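You operate a simulated robot arm through the tools that you are given. There is no shell and no other tool.

The job below is to be done with a simulated robot arm. You get a single attempt, and the scene is never put back.

Task
Zero the winder's counter, free its brake, wind 20 cm more, brake again.
Fine: leave the drag and the green lever as they are.

It is judged by the outcome, as a careful person would: the job done as asked, and still so three seconds after it is handed in. It fails if anything else is knocked over, pushed out of place, dropped, spilled or broken.

Robot
A 7-joint arm with a two-finger parallel gripper, fixed in place. Base frame: the origin is at the foot of the arm, x ahead of it, y to its left, z up; the work surface is at about z = 830. Lengths are in mm, angles in degrees, forces in N, time in s.
With the tool pointing down near the work surface it reaches from about 100 to 640 mm from the base axis. Its first joint turns from -66.0 to 66.0 degrees. Payload 1.57 kg.
The TCP is the grasp point between the finger pads, 30 mm short of the fingertips. In the tool frame z runs along the fingers and y along their closing line. Largest opening 80 mm; finger width 17, thickness 12; the body of the gripper, 40 by 82 mm, starts 80 mm behind the TCP.
Orientation is that of the tool frame in the base frame, as a unit quaternion [w, x, y, z]. With the fingers straight down and closing along the base's y, the tool's x points along the base's -x, its y along +y and its z along -z.

Tools
- The arm moves only by the tool arm_command. Its argument "steps" is a list of rows, each an object of numbers (a shift or turn left out is 0, a gripper value left out holds the last): "dx", "dy", "dz": the shift along the base's x, y, z in mm; "ax", "ay", "az": the turn, a rotation vector about the base's x, y, z in degrees; "grip": the closure, from 0 (fully open) to 1 (shut). In form: [{"dx": .., "dy": .., "dz": .., "ax": .., "ay": .., "az": .., "grip": ..}, ...]. A call has 1 to 20 rows; each row shifts and turns the commanded pose from where the row before left it. Each row takes 0.2 s and may step no farther than 50 mm and 8.6 degrees from the row before; otherwise, or with a gripper value out of range, the whole call is refused. Where a pose cannot be reached the arm comes as near as it can. A force on the tool above 40 N (or 10 N above the force at the start of the call, whichever is more), or a blocked arm, ends the call early, and 0.2 s more pass. Each finger travels about 72 mm/s and halts on what it meets, pressing with about 43 N; the grip force reading is that of the motor and also rises with nothing between the fingers. The clock runs only during rows and for 0.2 s after the last one: add rows that do not move to give the fingers time. The reply holds the time, the measured pose of the TCP, the force on the tool along the base axes, the opening and the grip force, in the units named above and with some noise, with the torque about the TCP (base axes, N m) and any sound that the robot's microphone picked up.
- Cameras (640 x 400 px; columns grow to the right, rows downward): "scene" is fixed at [67.2, 447.3, 1419.5]; the picture's right is [-0.61, -0.79, 0.00], its down [-0.49, 0.38, -0.78] and it looks along [0.62, -0.48, -0.62] (base axes); focal length 258 px, centre (320, 200). "wrist" rides on the gripper at [72, -7, -122] in the tool frame; the picture's right is [0.09, 1.00, 0.00], its down [-0.84, 0.08, -0.54] and it looks along [-0.54, 0.05, 0.84] (tool axes); focal length 238 px, centre (320, 200). There is no depth. A picture from a camera that has moved, and an enlarged one, comes with that camera's place and axes in the base frame and with its lens.
- get_image(camera): a new picture of that camera. It takes no simulated time.
- close_up(camera, box): a new picture of the part [left, top, right, bottom] of that camera's present view, enlarged. It takes no simulated time.
- hand_in(): hands the job in; it is judged then, once.

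Places have to be worked out from the pictures, the camera data and where the tool is seen. Open the gripper and draw the arm clear of the work before you hand the job in, unless the task says otherwise.

The tools are called after "Request:" by a JSON object that holds its "name" and its "arguments". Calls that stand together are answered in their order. arm_command: Moves the arm, as the interface text tells. Its arguments: {"type":"object","properties":{"steps":{"type":"array","items":{"type":"object","properties":{"dx":{"type":"number"},"dy":{"type":"number"},"dz":{"type":"number"},"ax":{"type":"number"},"ay":{"type":"number"},"az":{"type":"number"},"grip":{"type":"number"}}}}},"required":["steps"]} The other tools are called the same way: get_image (camera) takes a picture; close_up (camera, box) takes an enlarged picture of a part of a camera's view; hand_in () hands the job in.

At the start:

```text
clock: 0.0
tcp_pos: [380.9, 207.5, 1101.0]
ee_rot: [0.0, 0.0, 1.0, 0.0]
ft_force: [0.5, 0.5, 0.5]
torque: [-0.02, -0.02, 0.0]
grip_width: 79.7
finger_force: 0.0
```

scene: 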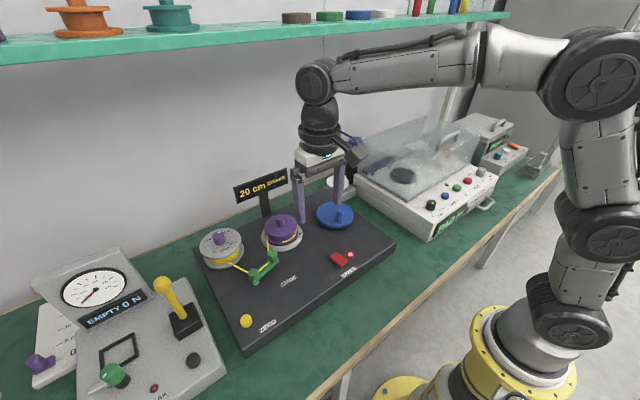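
wrist: 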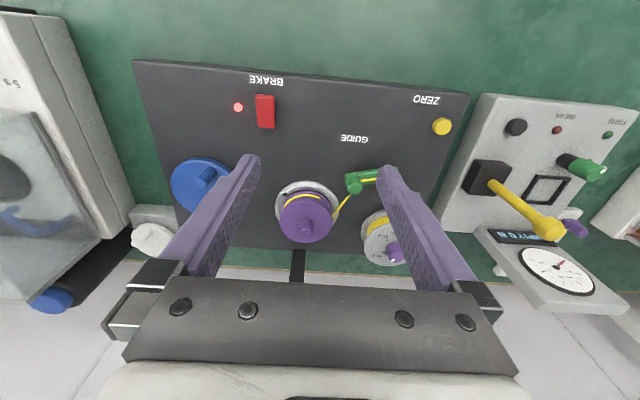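

I see the winder in the middle: a blue crank disc, a purple spool, a green guide, a yellow ZERO button and a red BRAKE rocker. I'll take close-ups to see the details before I move.

Request:
{"name": "close_up", "arguments": {"camera": "scene", "box": [190, 160, 410, 350]}}

Request:
{"name": "close_up", "arguments": {"camera": "wrist", "box": [130, 50, 480, 270]}}

Request:
{"name": "close_up", "arguments": {"camera": "scene", "box": [220, 160, 380, 260]}}

Request:
{"name": "close_up", "arguments": {"camera": "scene", "box": [300, 220, 400, 290]}}

```text
2.11 times, centred on (300, 255) of scene
camera zoom: at [67.2, 447.3, 1419.5], right [-0.61, -0.79, 0.0], down [-0.49, 0.38, -0.78], along [0.62, -0.48, -0.62], focal length 542 px, centre (362, 84)
```

zoom: 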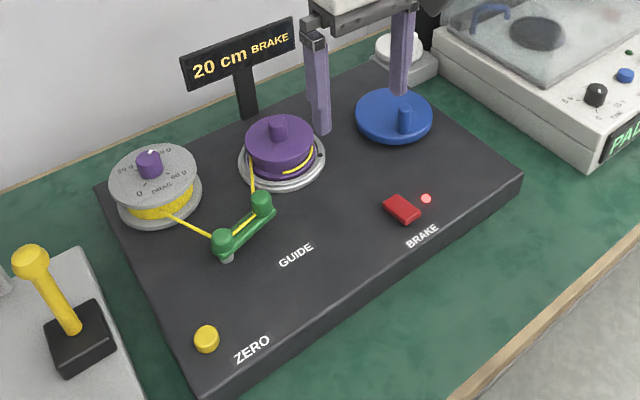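

```text
1.82 times, centred on (305, 160) of wrist
camera zoom: at [310.9, 200.2, 1223.3], right [-0.09, 1.0, 0.0], down [0.84, 0.08, 0.54], along [0.54, 0.05, -0.84], focal length 433 px, centre (347, 273)
```

zoom: 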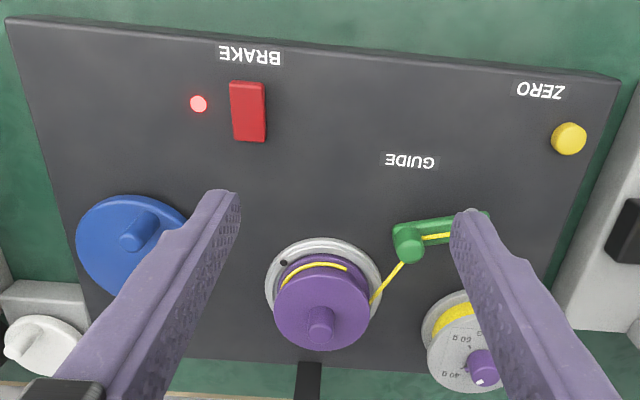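

```text
4.00 times, centred on (300, 210) of scene
camera zoom: at [67.2, 447.3, 1419.5], right [-0.61, -0.79, 0.0], down [-0.49, 0.38, -0.78], along [0.62, -0.48, -0.62], focal length 1030 px, centre (400, 160)
```

zoom: 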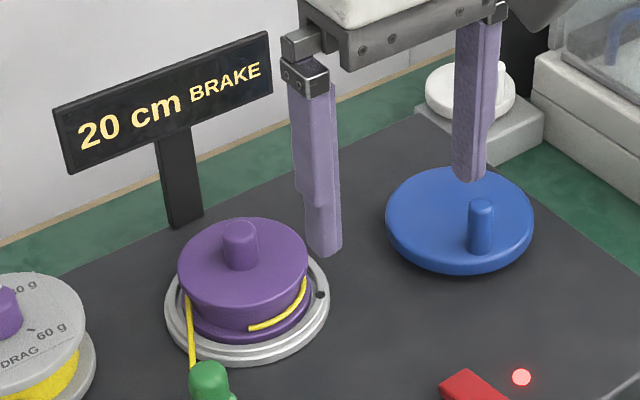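

```text
5.71 times, centred on (350, 255) of scene
camera zoom: at [67.2, 447.3, 1419.5], right [-0.61, -0.79, 0.0], down [-0.49, 0.38, -0.78], along [0.62, -0.48, -0.62], focal length 1471 px, centre (149, -114)
```

zoom: 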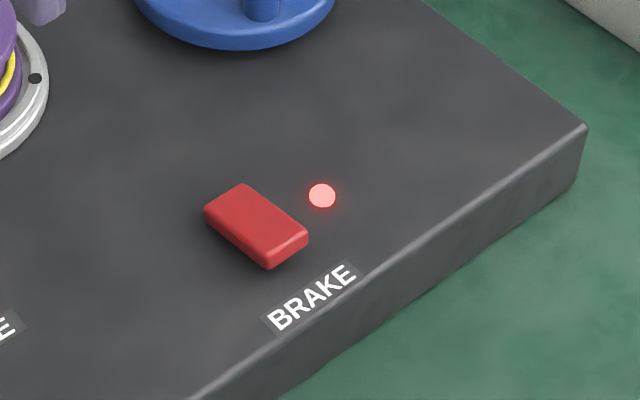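

The two cameras agree that the deck top is at about z 832, the ZERO button at about (398, 403), the brake rocker at about (399, 124) and the crank peg at about (495, 40). I'll look closer at each of them before touching anything.

Request:
{"name": "close_up", "arguments": {"camera": "wrist", "box": [160, 140, 260, 220]}}

Request:
{"name": "close_up", "arguments": {"camera": "wrist", "box": [220, 80, 310, 140]}}

Request:
{"name": "close_up", "arguments": {"camera": "wrist", "box": [400, 80, 480, 150]}}

Request:
{"name": "close_up", "arguments": {"camera": "scene", "box": [305, 190, 365, 235]}}

Request:
{"name": "close_up", "arguments": {"camera": "scene", "box": [225, 160, 305, 220]}}

Request:
{"name": "close_up", "arguments": {"camera": "scene", "box": [190, 215, 290, 290]}}

Request:
{"name": "close_up", "arguments": {"camera": "scene", "box": [325, 245, 365, 275]}}

```text
5.00 times, centred on (210, 180) of wrist
camera zoom: at [310.9, 200.2, 1223.3], right [-0.09, 1.0, 0.0], down [0.84, 0.08, 0.54], along [0.54, 0.05, -0.84], focal length 1192 px, centre (870, 300)
```

zoom: 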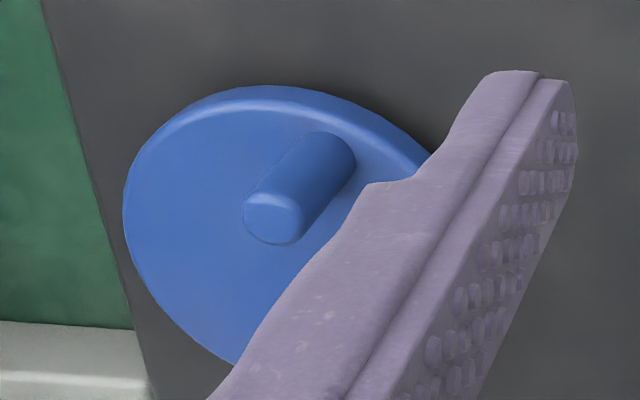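

```text
6.67 times, centred on (265, 110) of wrist
camera zoom: at [310.9, 200.2, 1223.3], right [-0.09, 1.0, 0.0], down [0.84, 0.08, 0.54], along [0.54, 0.05, -0.84], focal length 1589 px, centre (687, 800)
```

zoom: 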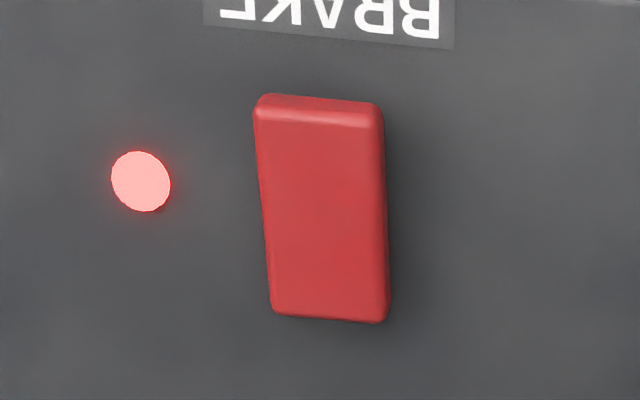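

```text
5.71 times, centred on (440, 115) of wrist
camera zoom: at [310.9, 200.2, 1223.3], right [-0.09, 1.0, 0.0], down [0.84, 0.08, 0.54], along [0.54, 0.05, -0.84], focal length 1362 px, centre (-366, 686)
```

zoom: 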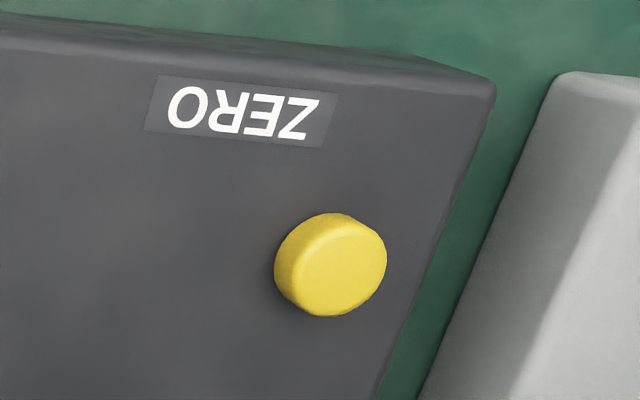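

```text
8.89 times, centred on (335, 212) of scene
camera zoom: at [67.2, 447.3, 1419.5], right [-0.61, -0.79, 0.0], down [-0.49, 0.38, -0.78], along [0.62, -0.48, -0.62], focal length 2289 px, centre (187, 89)
```

zoom: 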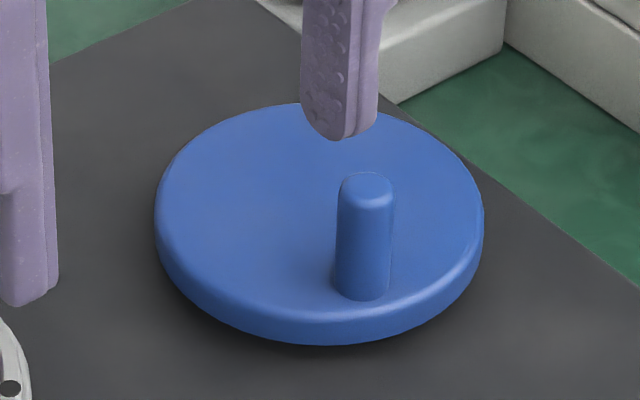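

```text
6.67 times, centred on (265, 190) of scene
camera zoom: at [67.2, 447.3, 1419.5], right [-0.61, -0.79, 0.0], down [-0.49, 0.38, -0.78], along [0.62, -0.48, -0.62], focal length 1716 px, centre (687, 267)
```

zoom: 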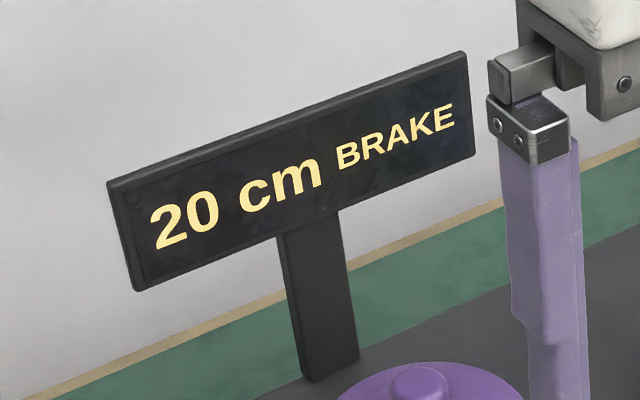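

```text
5.33 times, centred on (240, 252) of scene
camera zoom: at [67.2, 447.3, 1419.5], right [-0.61, -0.79, 0.0], down [-0.49, 0.38, -0.78], along [0.62, -0.48, -0.62], focal length 1373 px, centre (747, -80)
```

zoom: 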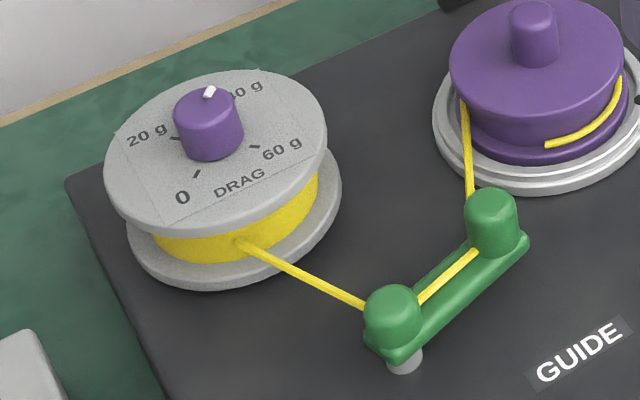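

```text
13.33 times, centred on (345, 260) of scene
camera zoom: at [67.2, 447.3, 1419.5], right [-0.61, -0.79, 0.0], down [-0.49, 0.38, -0.78], along [0.62, -0.48, -0.62], focal length 3433 px, centre (-13, -600)
```

zoom: 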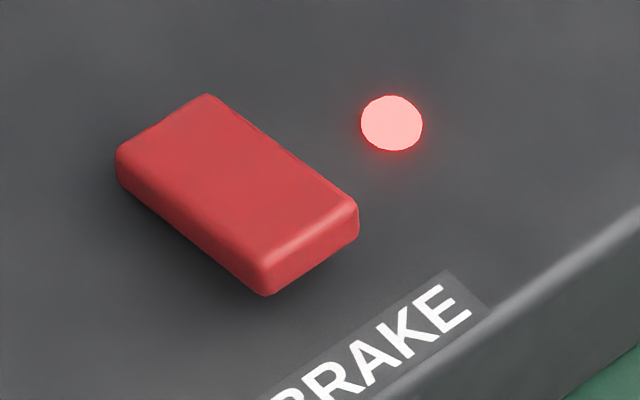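

Readings so far: the counter shows "20 cm BRAKE" and the brake lamp is lit. The rocker's far end is down (z about 847) and its near end is up (z about 858). I'll close the fingers and travel high to above the ZERO button at about (398, 401, 849), then check my aim.

Request:
{"name": "arm_command", "arguments": {"steps": [{"grip": 1}, {"dx": 3.5, "dy": 38.8, "grip": 1}, {"dx": 3.5, "dy": 38.8}, {"dx": 3.5, "dy": 38.8}, {"dx": 3.5, "dy": 38.8}, {"dx": 3.5, "dy": 38.8}, {"dz": -40}, {"dz": -40}, {"dz": -40}, {}, {}]}}

```text
clock: 2.4
tcp_pos: [398.4, 399.5, 984.6]
ee_rot: [0.001, 0.001, 1.0, 0.0]
ft_force: [0.2, 0.2, -0.2]
torque: [0.01, -0.02, 0.0]
grip_width: 0.0
finger_force: 21.7
```

Request:
{"name": "get_image", "arguments": {"camera": "wrist"}}

Request:
{"name": "get_image", "arguments": {"camera": "scene"}}

```text
taken
camera wrist: at [327.4, 392.4, 1105.6], right [-0.09, 1.0, 0.0], down [0.84, 0.08, 0.54], along [0.54, 0.05, -0.84], focal length 238 px, centre (320, 200)
```

wrist: 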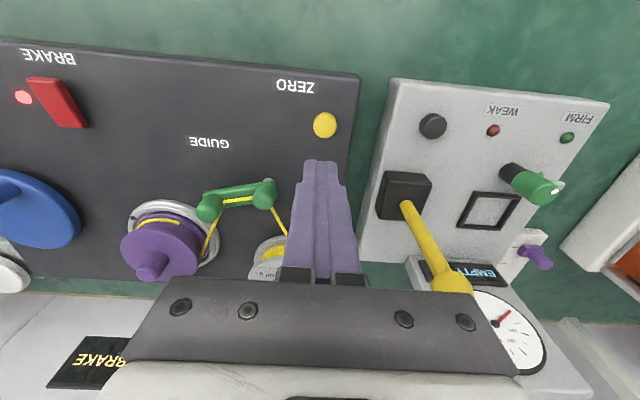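

```text
taken
```

scene: 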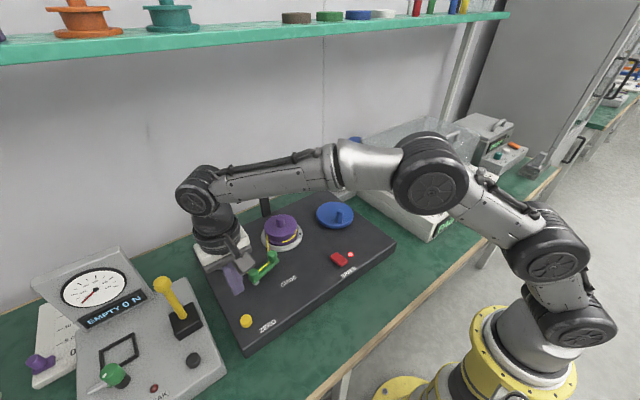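

The button is now ahead of the closed fingertips. I'll take a close-up to refine its location.

Request:
{"name": "close_up", "arguments": {"camera": "wrist", "box": [280, 90, 370, 180]}}

Request:
{"name": "close_up", "arguments": {"camera": "scene", "box": [200, 230, 300, 350]}}

```text
4.44 times, centred on (325, 135) of wrist
camera zoom: at [327.4, 392.4, 1105.6], right [-0.09, 1.0, 0.0], down [0.84, 0.08, 0.54], along [0.54, 0.05, -0.84], focal length 1059 px, centre (298, 489)
```

zoom: 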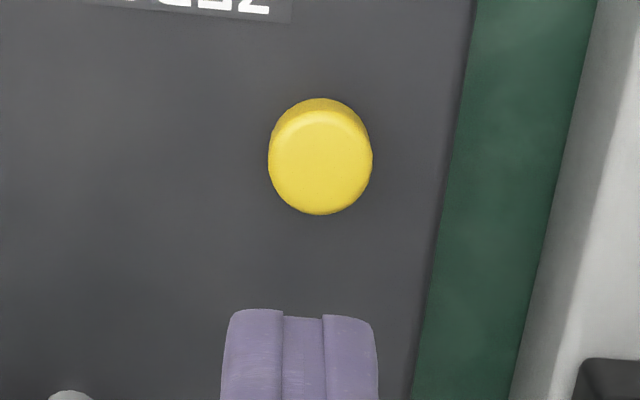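

```text
3.33 times, centred on (250, 290) of scene
camera zoom: at [67.2, 447.3, 1419.5], right [-0.61, -0.79, 0.0], down [-0.49, 0.38, -0.78], along [0.62, -0.48, -0.62], focal length 858 px, centre (553, -100)
```

zoom: 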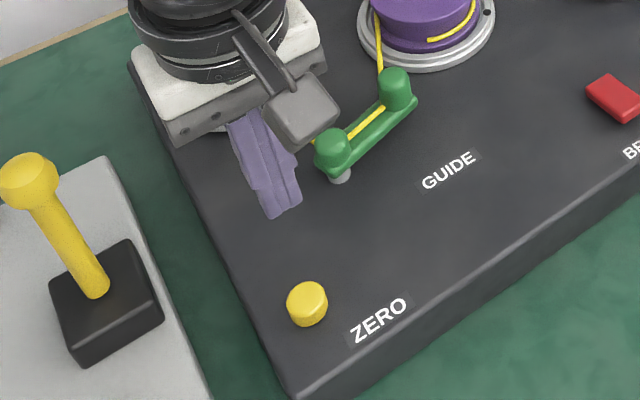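

Button centre refined to about (398.4, 403, 849). I'll shift 3.5 mm in y and lower the tips to about 10 mm above it, then press in small steps while watching the force.

Request:
{"name": "arm_command", "arguments": {"steps": [{"dy": 3.5, "dz": -30}, {"dz": -35}, {"dz": -30}, {}, {"dz": -4}, {"dz": -3}, {}]}}

```text
clock: 4.0
tcp_pos: [399.4, 403.3, 878.4]
ee_rot: [-0.001, 0.001, 1.0, 0.001]
ft_force: [1.0, -0.1, -1.2]
torque: [0.01, -0.02, -0.01]
grip_width: 0.0
finger_force: 21.2
```

The tips are at about z 848 with no clear contact yet. I'll press down in 1.5 mm steps.

Request:
{"name": "arm_command", "arguments": {"steps": [{"dz": -1.5}, {"dz": -1.5}, {}]}}

Request:
{"name": "close_up", "arguments": {"camera": "scene", "box": [200, 160, 300, 350]}}

```text
clock: 4.8
tcp_pos: [398.9, 403.9, 877.2]
ee_rot: [0.0, 0.0, 1.0, 0.0]
ft_force: [-0.6, -0.7, 0.5]
torque: [-0.01, 0.0, -0.01]
grip_width: 0.2
finger_force: 21.9
```

```text
2.11 times, centred on (250, 255) of scene
camera zoom: at [67.2, 447.3, 1419.6], right [-0.61, -0.79, 0.0], down [-0.49, 0.38, -0.78], along [0.62, -0.48, -0.62], focal length 542 px, centre (467, 84)
```

zoom: 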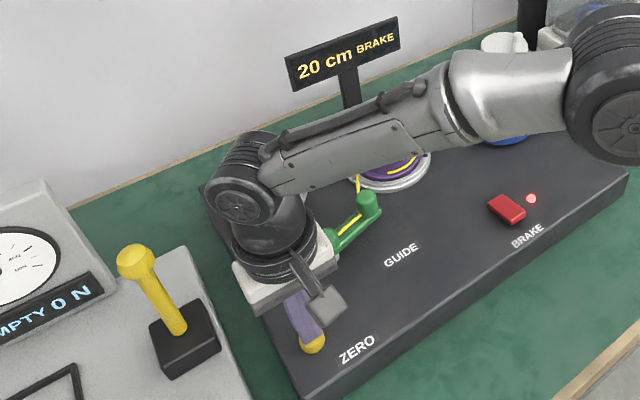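

The counter still reads 20 cm and the force is near zero, so I haven't reached the button yet. I'll continue down gently.

Request:
{"name": "arm_command", "arguments": {"steps": [{"dz": -1.5}, {"dz": -1.5}, {}]}}

Request:
{"name": "close_up", "arguments": {"camera": "scene", "box": [225, 290, 285, 340]}}

```text
clock: 5.6
tcp_pos: [400.0, 404.7, 873.9]
ee_rot: [0.001, 0.0, 1.0, 0.0]
ft_force: [0.5, 0.2, 0.9]
torque: [-0.02, 0.0, -0.03]
grip_width: 0.0
finger_force: 21.5
```

```text
8.00 times, centred on (255, 315) of scene
camera zoom: at [67.2, 447.2, 1419.6], right [-0.61, -0.79, 0.0], down [-0.49, 0.38, -0.78], along [0.62, -0.48, -0.62], focal length 2060 px, centre (840, -720)
```

zoom: 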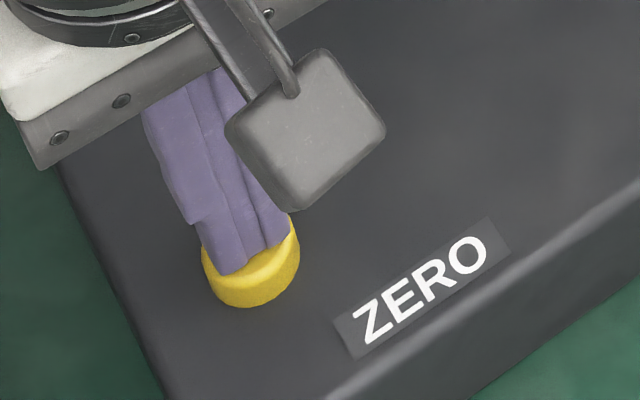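

The tips are over the button, almost touching. I'll continue in small steps.

Request:
{"name": "arm_command", "arguments": {"steps": [{"dz": -1.5}, {"dz": -1.5}, {}]}}

Request:
{"name": "close_up", "arguments": {"camera": "scene", "box": [225, 160, 305, 220]}}

```text
clock: 6.4
tcp_pos: [399.6, 404.8, 870.5]
ee_rot: [-0.001, 0.0, 1.0, 0.0]
ft_force: [1.9, -1.4, 3.9]
torque: [-0.03, -0.03, 0.01]
grip_width: 0.2
finger_force: 21.3
heard: click
```

```text
6.67 times, centred on (265, 190) of scene
camera zoom: at [67.2, 447.2, 1419.6], right [-0.61, -0.79, 0.0], down [-0.49, 0.38, -0.78], along [0.62, -0.48, -0.62], focal length 1716 px, centre (687, 267)
```

zoom: 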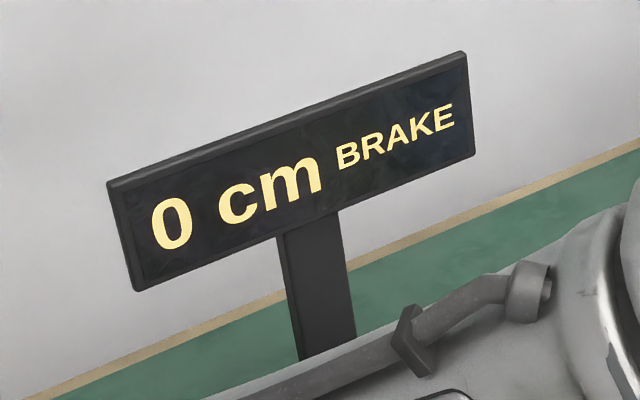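

Heard a click, and the counter now reads 0 cm. I'll rise and travel to above the raised near end of the brake rocker at about (384, 126).

Request:
{"name": "arm_command", "arguments": {"steps": [{"dz": 30}, {"dz": 45}, {"dz": 45}, {"dx": -2.6, "dy": -46.3}, {"dx": -2.6, "dy": -46.3}, {"dx": -2.6, "dy": -46.3}, {"dx": -2.6, "dy": -46.3}, {"dx": -2.6, "dy": -46.3}, {"dx": -2.6, "dy": -46.3}, {}, {}]}}

Request:
{"name": "get_image", "arguments": {"camera": "wrist"}}

Request:
{"name": "get_image", "arguments": {"camera": "scene"}}

```text
clock: 8.8
tcp_pos: [384.9, 128.4, 992.7]
ee_rot: [-0.001, 0.0, 1.0, 0.0]
ft_force: [0.1, 0.2, 0.7]
torque: [-0.01, 0.0, -0.01]
grip_width: 0.0
finger_force: 20.8
```

```text
taken
camera wrist: at [313.5, 121.3, 1113.6], right [-0.09, 1.0, 0.0], down [0.84, 0.08, 0.54], along [0.54, 0.05, -0.84], focal length 238 px, centre (320, 200)
```

wrist: 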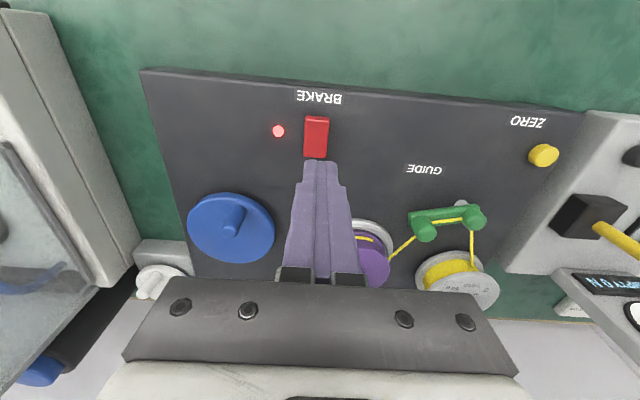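

```text
taken
```

scene: 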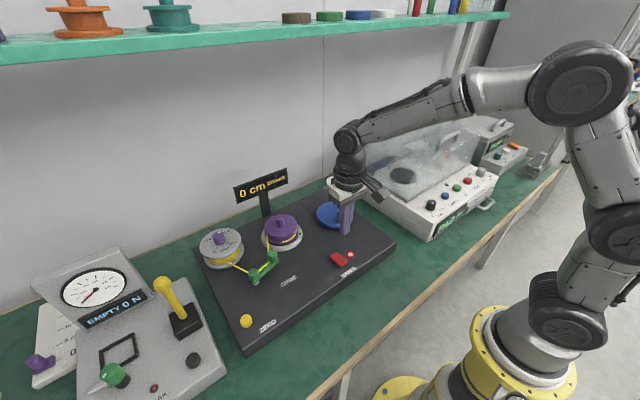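

The view is clear, so I'll zoom on the rocker and the crank from here to refine both positions.

Request:
{"name": "close_up", "arguments": {"camera": "wrist", "box": [270, 100, 360, 170]}}

Request:
{"name": "close_up", "arguments": {"camera": "wrist", "box": [180, 180, 290, 275]}}

```text
5.71 times, centred on (315, 135) of wrist
camera zoom: at [313.5, 121.3, 1113.6], right [-0.09, 1.0, 0.0], down [0.84, 0.08, 0.54], along [0.54, 0.05, -0.84], focal length 1362 px, centre (349, 571)
```

zoom: 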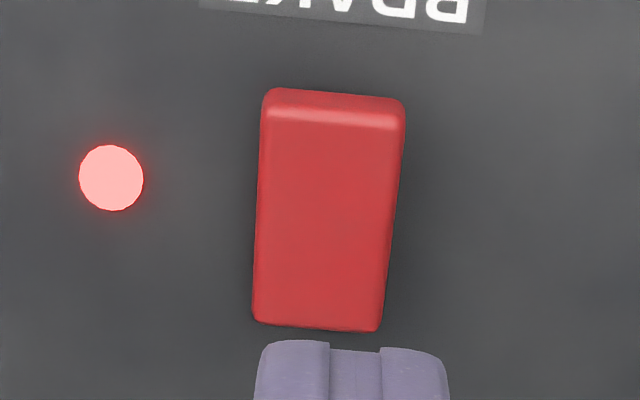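

```text
4.21 times, centred on (235, 228) of wrist
camera zoom: at [313.5, 121.3, 1113.6], right [-0.09, 1.0, 0.0], down [0.84, 0.08, 0.54], along [0.54, 0.05, -0.84], focal length 1004 px, centre (678, 84)
```

zoom: 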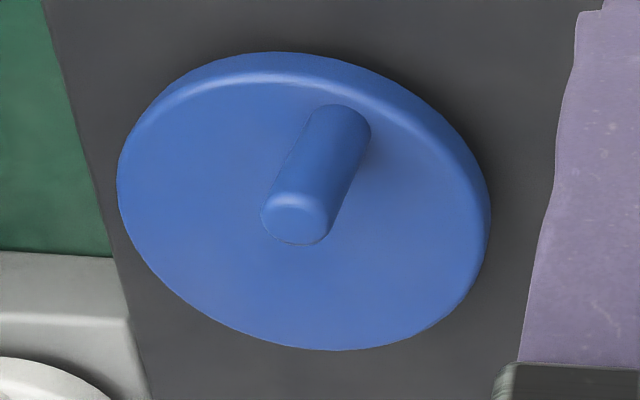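

The rocker spans x of about 378 to 424, with its centreline at y of about 125. I'll shift 2.5 mm in y and descend to just above the near end.

Request:
{"name": "arm_command", "arguments": {"steps": [{"dy": -2.5, "dz": -35}, {"dz": -35}, {"dz": -25}, {}, {"dz": -4}, {"dz": -3}, {}]}}

Request:
{"name": "close_up", "arguments": {"camera": "scene", "box": [310, 220, 390, 290]}}

```text
clock: 10.4
tcp_pos: [383.2, 124.6, 889.6]
ee_rot: [0.0, 0.0, 1.0, 0.0]
ft_force: [-0.8, -0.3, 0.5]
torque: [0.0, 0.01, 0.04]
grip_width: 0.0
finger_force: 21.6
```

```text
5.71 times, centred on (350, 255) of scene
camera zoom: at [67.2, 447.3, 1419.5], right [-0.61, -0.79, 0.0], down [-0.49, 0.38, -0.78], along [0.62, -0.48, -0.62], focal length 1471 px, centre (149, -114)
```

zoom: 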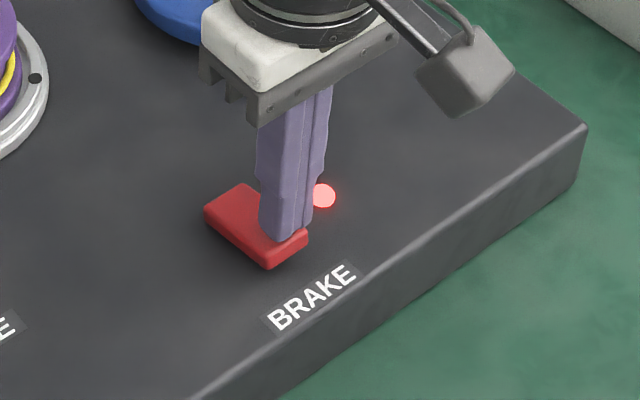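

The tips are lined up over the near end of the rocker. I'll continue down in small steps until it clicks.

Request:
{"name": "arm_command", "arguments": {"steps": [{"dz": -2}, {"dz": -2}, {"dz": -2}, {}]}}

Request:
{"name": "close_up", "arguments": {"camera": "scene", "box": [310, 220, 390, 290]}}

```text
clock: 11.4
tcp_pos: [383.3, 124.1, 883.5]
ee_rot: [0.001, 0.0, 1.0, 0.0]
ft_force: [0.3, -0.7, 0.4]
torque: [0.01, 0.0, 0.01]
grip_width: 0.0
finger_force: 21.2
```

```text
5.71 times, centred on (350, 255) of scene
camera zoom: at [67.2, 447.3, 1419.5], right [-0.61, -0.79, 0.0], down [-0.49, 0.38, -0.78], along [0.62, -0.48, -0.62], focal length 1471 px, centre (149, -114)
```

zoom: 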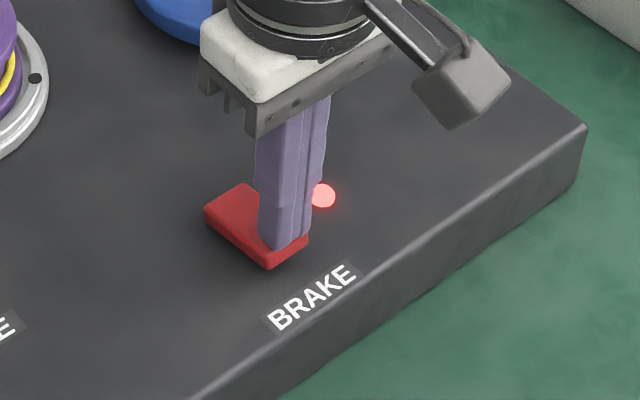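

No contact force yet and the tips are very close to the rocker, so I'll keep pressing down in small steps.

Request:
{"name": "arm_command", "arguments": {"steps": [{"dz": -2}, {"dz": -2}, {"dz": -2}, {}]}}

Request:
{"name": "close_up", "arguments": {"camera": "scene", "box": [310, 220, 390, 290]}}

Request:
{"name": "close_up", "arguments": {"camera": "scene", "box": [225, 160, 305, 220]}}

```text
clock: 12.4
tcp_pos: [383.8, 124.9, 877.5]
ee_rot: [0.0, 0.0, 1.0, 0.001]
ft_force: [1.4, -0.1, 0.0]
torque: [-0.02, -0.05, 0.01]
grip_width: 0.1
finger_force: 21.3
```

```text
5.71 times, centred on (350, 255) of scene
camera zoom: at [67.2, 447.3, 1419.5], right [-0.61, -0.79, 0.0], down [-0.49, 0.38, -0.78], along [0.62, -0.48, -0.62], focal length 1471 px, centre (149, -114)
```

zoom: 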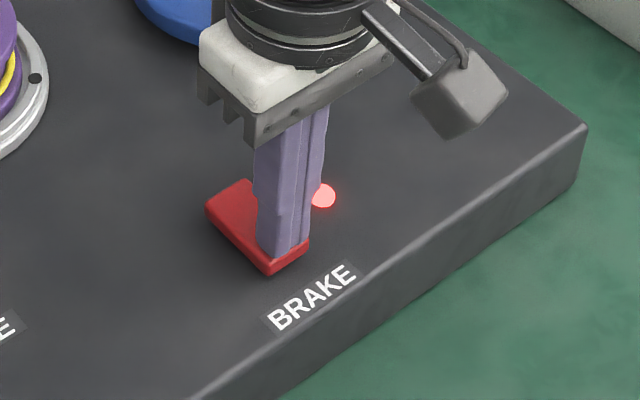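

```text
6.67 times, centred on (265, 190) of scene
camera zoom: at [67.2, 447.3, 1419.5], right [-0.61, -0.79, 0.0], down [-0.49, 0.38, -0.78], along [0.62, -0.48, -0.62], focal length 1716 px, centre (687, 267)
```

zoom: 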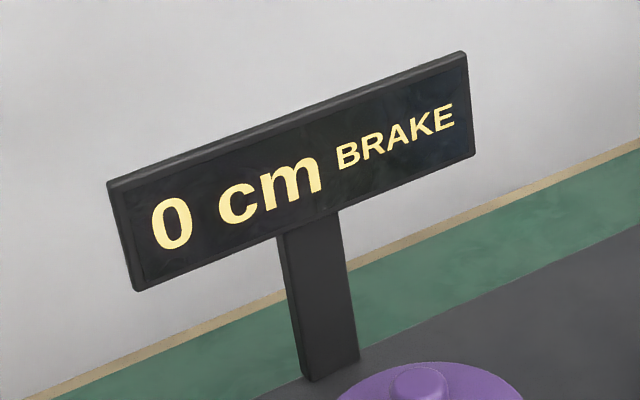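

The rocker has begun to tip but hasn't flipped. I'll press a little further.

Request:
{"name": "arm_command", "arguments": {"steps": [{"dz": -2}, {"dz": -2}, {}]}}

Request:
{"name": "close_up", "arguments": {"camera": "scene", "box": [310, 220, 390, 290]}}

Request:
{"name": "close_up", "arguments": {"camera": "scene", "box": [225, 160, 305, 220]}}

```text
clock: 13.2
tcp_pos: [383.3, 123.7, 874.7]
ee_rot: [0.001, 0.0, 1.0, 0.0]
ft_force: [-13.1, -10.7, 32.6]
torque: [-0.32, 0.1, -0.06]
grip_width: 0.2
finger_force: 21.5
```

```text
5.71 times, centred on (350, 255) of scene
camera zoom: at [66.4, 446.9, 1419.7], right [-0.61, -0.79, 0.0], down [-0.49, 0.38, -0.78], along [0.62, -0.48, -0.62], focal length 1471 px, centre (149, -114)
```

zoom: 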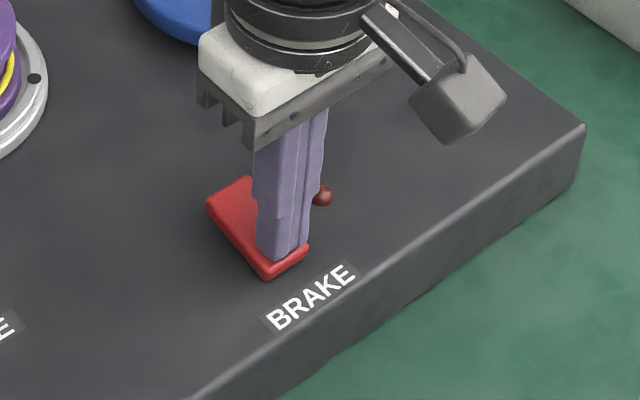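

```text
6.67 times, centred on (265, 190) of scene
camera zoom: at [66.4, 446.9, 1419.7], right [-0.61, -0.79, 0.0], down [-0.49, 0.38, -0.78], along [0.62, -0.48, -0.62], focal length 1716 px, centre (687, 267)
```

zoom: 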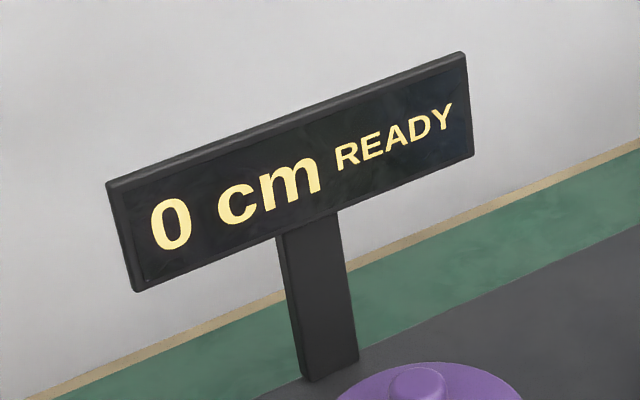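

The brake is off: the display reads "0 cm READY" and the lamp is dark. I'll lift off straight up, then go to above the crank peg, which I place at about (498, 35, 903). The disc centre is about (536, 19), so the peg radius is about 41 mm.

Request:
{"name": "arm_command", "arguments": {"steps": [{"dz": 20}, {"dz": 45}, {"dz": 45}, {"dz": 20, "grip": 0.3}, {"dx": 23, "dy": -17.7}, {"dx": 23, "dy": -17.7}, {"dx": 23, "dy": -17.7}, {"dx": 23, "dy": -17.7}, {"dx": 23, "dy": -17.7}, {}, {}]}}

Request:
{"name": "get_image", "arguments": {"camera": "wrist"}}

Request:
{"name": "get_image", "arguments": {"camera": "scene"}}

```text
clock: 15.6
tcp_pos: [499.3, 35.2, 1003.6]
ee_rot: [0.0, 0.0, 1.0, 0.0]
ft_force: [0.0, -0.1, -0.6]
torque: [-0.01, 0.02, 0.01]
grip_width: 56.2
finger_force: 0.1
```

```text
taken
camera wrist: at [428.6, 29.3, 1124.8], right [-0.09, 1.0, 0.0], down [0.84, 0.08, 0.54], along [0.54, 0.05, -0.84], focal length 238 px, centre (320, 200)
```

wrist: 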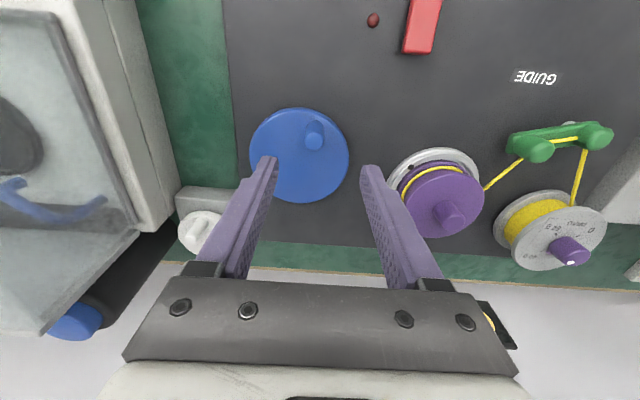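

```text
taken
```

scene: 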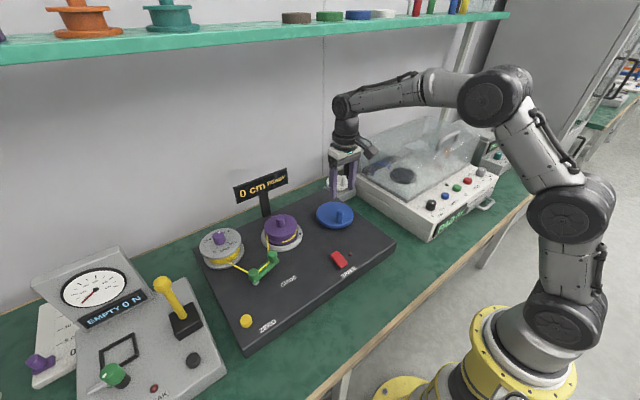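

The fingers straddle the peg's line. I'll zoom on the disc to refine the peg and disc centre, and check the counter.

Request:
{"name": "close_up", "arguments": {"camera": "wrist", "box": [240, 100, 360, 210]}}

Request:
{"name": "close_up", "arguments": {"camera": "scene", "box": [225, 150, 375, 240]}}

Request:
{"name": "close_up", "arguments": {"camera": "wrist", "box": [380, 110, 520, 250]}}

```text
3.64 times, centred on (300, 155) of wrist
camera zoom: at [428.6, 29.3, 1124.8], right [-0.09, 1.0, 0.0], down [0.84, 0.08, 0.54], along [0.54, 0.05, -0.84], focal length 867 px, centre (393, 364)
```

zoom: 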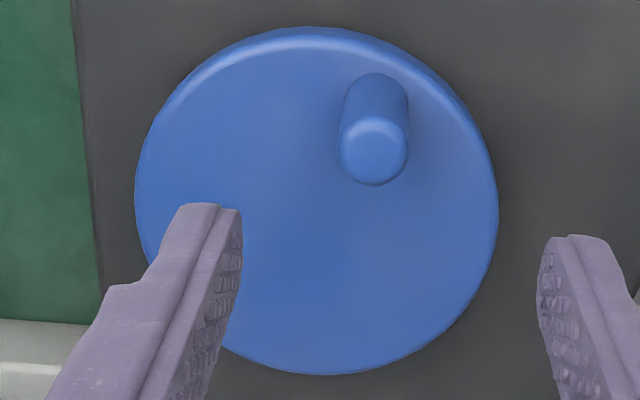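

```text
4.27 times, centred on (300, 195) of scene
camera zoom: at [67.2, 447.3, 1419.5], right [-0.61, -0.79, 0.0], down [-0.49, 0.38, -0.78], along [0.62, -0.48, -0.62], focal length 1099 px, centre (405, 221)
```

zoom: 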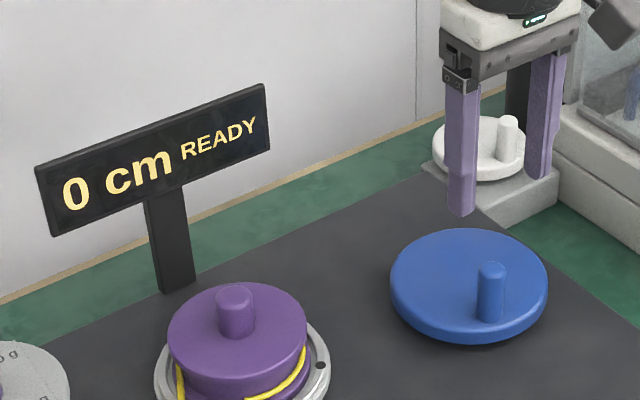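

```text
2.86 times, centred on (450, 180) of wrist
camera zoom: at [428.6, 29.3, 1124.8], right [-0.09, 1.0, 0.0], down [0.84, 0.08, 0.54], along [0.54, 0.05, -0.84], focal length 681 px, centre (-51, 257)
```

zoom: 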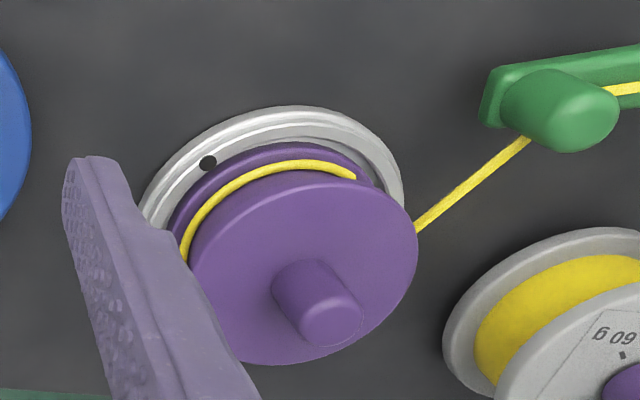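

The peg refines to about (502, 33) and the disc centre to about (538, 16), giving a radius of about 40 mm. The thread's wrap shows that winding turns the spool clockwise seen from above. I'll lower the open fingers around the peg, keeping the tips above the disc.

Request:
{"name": "arm_command", "arguments": {"steps": [{"dx": 3, "dy": -2.5, "dz": -30}, {"dz": -35}, {"dz": -25}, {"dz": -8}, {}, {}]}}

Request:
{"name": "get_image", "arguments": {"camera": "wrist"}}

Request:
{"name": "close_up", "arguments": {"camera": "scene", "box": [295, 160, 385, 240]}}

```text
clock: 17.0
tcp_pos: [502.3, 32.9, 904.3]
ee_rot: [0.001, 0.0, 1.0, 0.0]
ft_force: [0.3, 0.1, -1.0]
torque: [0.0, -0.01, 0.02]
grip_width: 56.2
finger_force: 0.1
```

```text
taken
camera wrist: at [431.2, 26.4, 1025.4], right [-0.09, 1.0, 0.0], down [0.84, 0.08, 0.54], along [0.54, 0.05, -0.84], focal length 238 px, centre (320, 200)
```

wrist: 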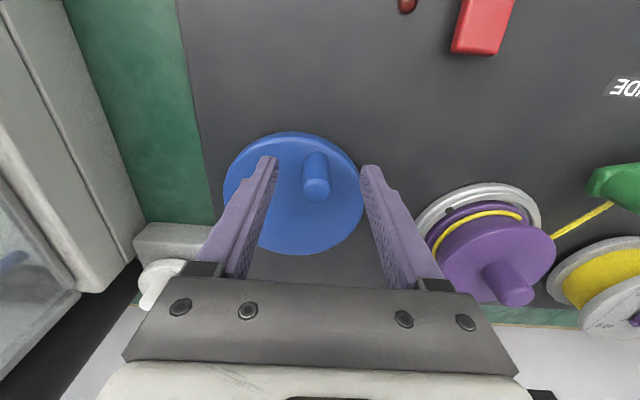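

```text
5.00 times, centred on (340, 200) of scene
camera zoom: at [67.2, 447.3, 1419.5], right [-0.61, -0.79, 0.0], down [-0.49, 0.38, -0.78], along [0.62, -0.48, -0.62], focal length 1287 px, centre (220, 200)
```

zoom: 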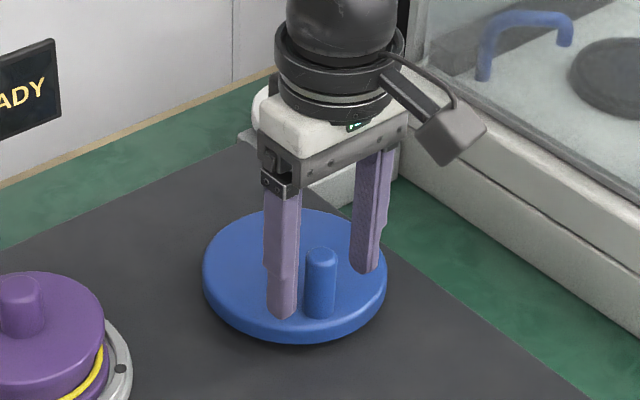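

The peg sits between the fingers, with the TCP at (502.3, 32.9) and the peg at about (501.6, 31–33). I'll close gently on it.

Request:
{"name": "arm_command", "arguments": {"steps": [{"grip": 0.6}, {"grip": 0.75}, {"grip": 1}, {}, {}]}}

Request:
{"name": "close_up", "arguments": {"camera": "scene", "box": [225, 150, 385, 250]}}

Request:
{"name": "get_image", "arguments": {"camera": "wrist"}}

```text
clock: 18.2
tcp_pos: [502.5, 33.2, 902.6]
ee_rot: [0.0, 0.0, 1.0, 0.0]
ft_force: [0.8, 0.6, 0.8]
torque: [0.0, 0.02, 0.03]
grip_width: 19.9
finger_force: 33.5
```

```text
4.00 times, centred on (305, 200) of scene
camera zoom: at [67.2, 447.3, 1419.5], right [-0.61, -0.79, 0.0], down [-0.49, 0.38, -0.78], along [0.62, -0.48, -0.62], focal length 1030 px, centre (380, 200)
```

zoom: 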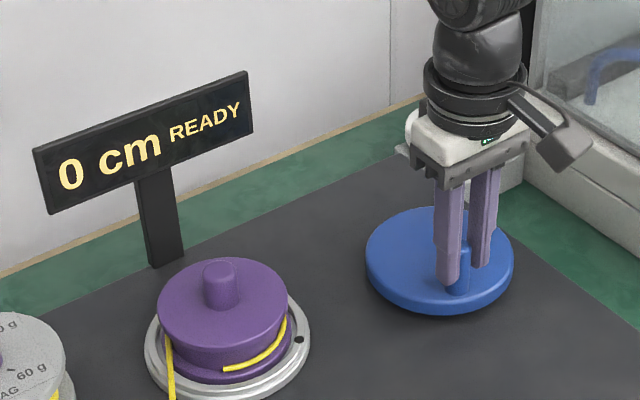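

```text
taken
camera wrist: at [431.2, 26.4, 1025.6], right [-0.09, 1.0, 0.0], down [0.84, 0.08, 0.54], along [0.54, 0.05, -0.84], focal length 238 px, centre (320, 200)
```

wrist: 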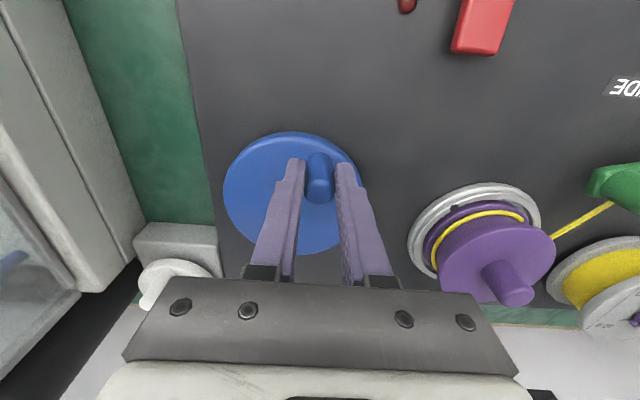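

The peg is held, with an opening of 19.9 mm and almost no side force, and the counter still reads 0. I'll test-turn the crank about 10° clockwise (seen from above) and watch the counter and spool.

Request:
{"name": "arm_command", "arguments": {"steps": [{"dx": 0.8, "dy": 1.55}, {"dx": 0.82, "dy": 1.54}, {"dx": 0.94, "dy": 1.47}, {"dx": 0.95, "dy": 1.46}, {}]}}

Request:
{"name": "close_up", "arguments": {"camera": "scene", "box": [225, 150, 385, 250]}}

Request:
{"name": "get_image", "arguments": {"camera": "wrist"}}

```text
clock: 19.4
tcp_pos: [503.5, 39.3, 903.9]
ee_rot: [-0.001, 0.0, 1.0, 0.0]
ft_force: [-0.9, -10.5, -2.1]
torque: [-0.08, 0.32, -0.45]
grip_width: 19.6
finger_force: 33.1
```

```text
4.00 times, centred on (305, 200) of scene
camera zoom: at [67.2, 447.0, 1419.6], right [-0.61, -0.79, 0.0], down [-0.49, 0.38, -0.78], along [0.62, -0.48, -0.62], focal length 1030 px, centre (380, 200)
```

zoom: 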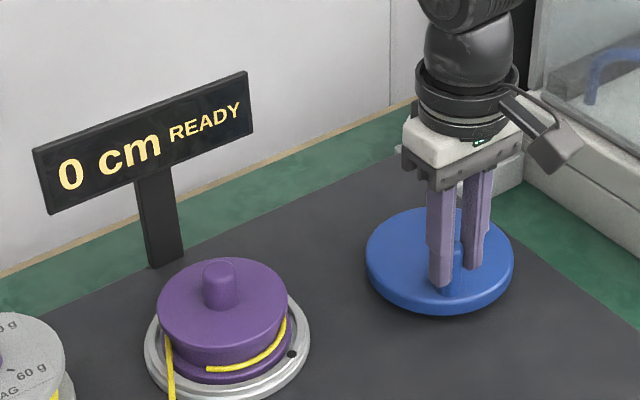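

```text
taken
camera wrist: at [433.2, 32.1, 1025.7], right [-0.09, 1.0, 0.0], down [0.84, 0.08, 0.54], along [0.54, 0.05, -0.84], focal length 238 px, centre (320, 200)
```

wrist: 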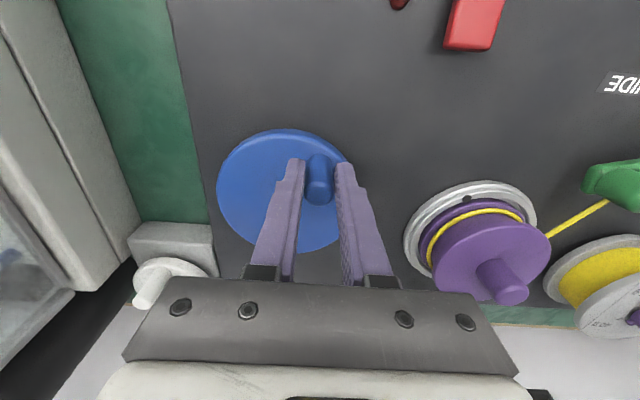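

The spool's index dot and thread end moved clockwise, which is the winding direction, with about 10 N of resistance. I'll take an idle reading to pin the true peg position down.

Request:
{"name": "arm_command", "arguments": {"steps": [{}]}}

Request:
{"name": "close_up", "arguments": {"camera": "wrist", "box": [200, 110, 370, 260]}}

Request:
{"name": "close_up", "arguments": {"camera": "scene", "box": [310, 185, 370, 235]}}

```text
clock: 19.8
tcp_pos: [503.3, 38.8, 904.9]
ee_rot: [-0.001, -0.001, 1.0, 0.001]
ft_force: [0.0, -9.3, -3.8]
torque: [-0.12, 0.4, -0.43]
grip_width: 19.6
finger_force: 33.5
```

```text
2.67 times, centred on (285, 185) of wrist
camera zoom: at [433.2, 32.2, 1025.7], right [-0.09, 1.0, 0.0], down [0.84, 0.08, 0.54], along [0.54, 0.05, -0.84], focal length 636 px, centre (413, 240)
```

zoom: 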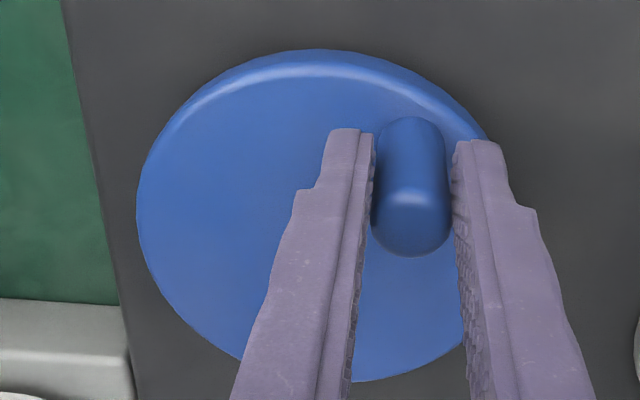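

```text
8.00 times, centred on (340, 210) of scene
camera zoom: at [67.2, 447.0, 1419.6], right [-0.61, -0.79, 0.0], down [-0.49, 0.38, -0.78], along [0.62, -0.48, -0.62], focal length 2060 px, centre (160, 120)
```

zoom: 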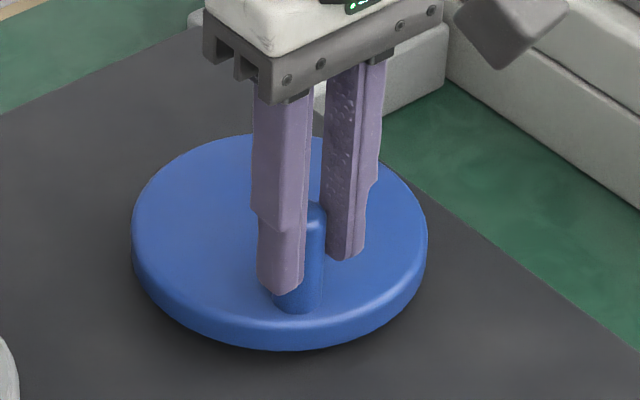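

Clamped tightly, the peg rolls against the pads as the crank turns (z torque −0.43 N·m). I'll loosen the fingers to a loose cage of about 24 mm and let the tool rotate along with the crank. First I'll loosen, re-centre and turn the tool −20°, then sweep 20° and look.

Request:
{"name": "arm_command", "arguments": {"steps": [{"grip": 0.7}, {"dx": 0.8}, {"az": -7}, {"az": -7}, {"az": -6}, {"dx": 1.67, "dy": 2.25, "az": -4}, {"dx": 1.82, "dy": 2.12, "az": -4}, {"dx": 1.96, "dy": 1.98, "az": -4}, {"dx": 2.09, "dy": 1.85, "az": -4}, {"dx": 2.22, "dy": 1.69, "az": -4}, {}]}}

Request:
{"name": "close_up", "arguments": {"camera": "scene", "box": [225, 150, 385, 250]}}

Request:
{"name": "get_image", "arguments": {"camera": "wrist"}}

```text
clock: 22.2
tcp_pos: [515.6, 49.9, 905.7]
ee_rot: [0.0, 0.343, 0.939, 0.0]
ft_force: [0.0, 0.1, 0.3]
torque: [0.01, -0.01, -0.02]
grip_width: 24.1
finger_force: 0.1
```

```text
4.00 times, centred on (305, 200) of scene
camera zoom: at [67.2, 447.3, 1419.6], right [-0.61, -0.79, 0.0], down [-0.49, 0.38, -0.78], along [0.62, -0.48, -0.62], focal length 1030 px, centre (380, 200)
```

zoom: 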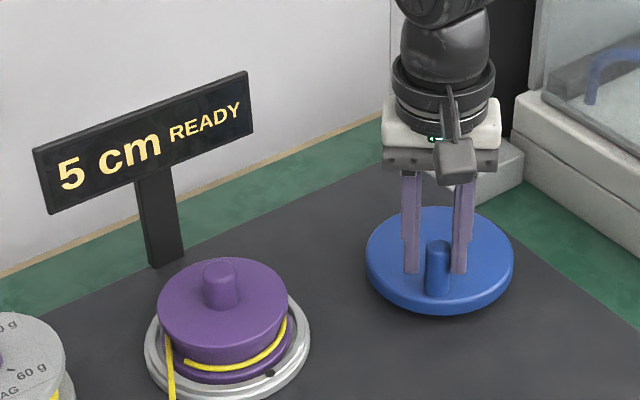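

```text
taken
camera wrist: at [457.4, 90.9, 1027.3], right [0.57, 0.82, 0.0], down [0.69, -0.48, 0.54], along [0.44, -0.31, -0.84], focal length 238 px, centre (320, 200)
```

wrist: 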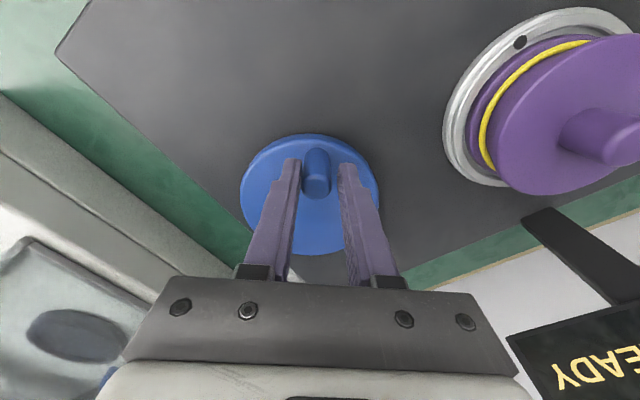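

The counter now reads 5 cm, and the spool has turned about 42° for about 27° of crank. The tool tracks at −40° as commanded. The display may move in 5 cm steps, so I'll advance 8° and check it.

Request:
{"name": "arm_command", "arguments": {"steps": [{"dx": 2.33, "dy": 1.54, "az": -4}, {}]}}

Request:
{"name": "close_up", "arguments": {"camera": "scene", "box": [225, 150, 385, 250]}}

Request:
{"name": "arm_command", "arguments": {"steps": [{"dx": 2.43, "dy": 1.37, "az": -4}, {}]}}

Request:
{"name": "close_up", "arguments": {"camera": "scene", "box": [225, 150, 385, 250]}}

```text
clock: 22.8
tcp_pos: [518.5, 51.0, 906.3]
ee_rot: [0.0, 0.375, 0.927, 0.0]
ft_force: [0.1, 0.6, -0.2]
torque: [0.04, -0.02, 0.01]
grip_width: 24.1
finger_force: 0.4
```

```text
4.00 times, centred on (305, 200) of scene
camera zoom: at [67.2, 447.3, 1419.6], right [-0.61, -0.79, 0.0], down [-0.49, 0.38, -0.78], along [0.62, -0.48, -0.62], focal length 1030 px, centre (380, 200)
```

zoom: 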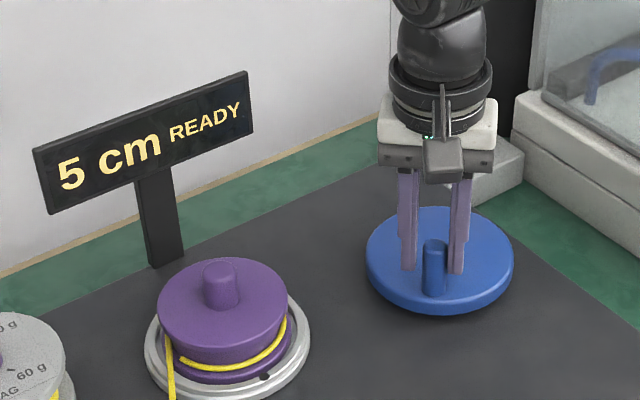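

```text
clock: 23.4
tcp_pos: [520.7, 51.4, 905.7]
ee_rot: [0.0, 0.406, 0.914, 0.0]
ft_force: [-0.8, -0.2, -0.3]
torque: [-0.05, -0.02, 0.0]
grip_width: 24.3
finger_force: 0.4
```

```text
4.00 times, centred on (305, 200) of scene
camera zoom: at [67.2, 447.3, 1419.6], right [-0.61, -0.79, 0.0], down [-0.49, 0.38, -0.78], along [0.62, -0.48, -0.62], focal length 1030 px, centre (380, 200)
```

zoom: 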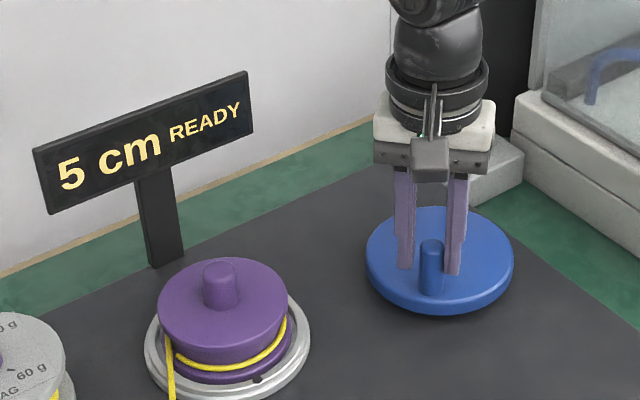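

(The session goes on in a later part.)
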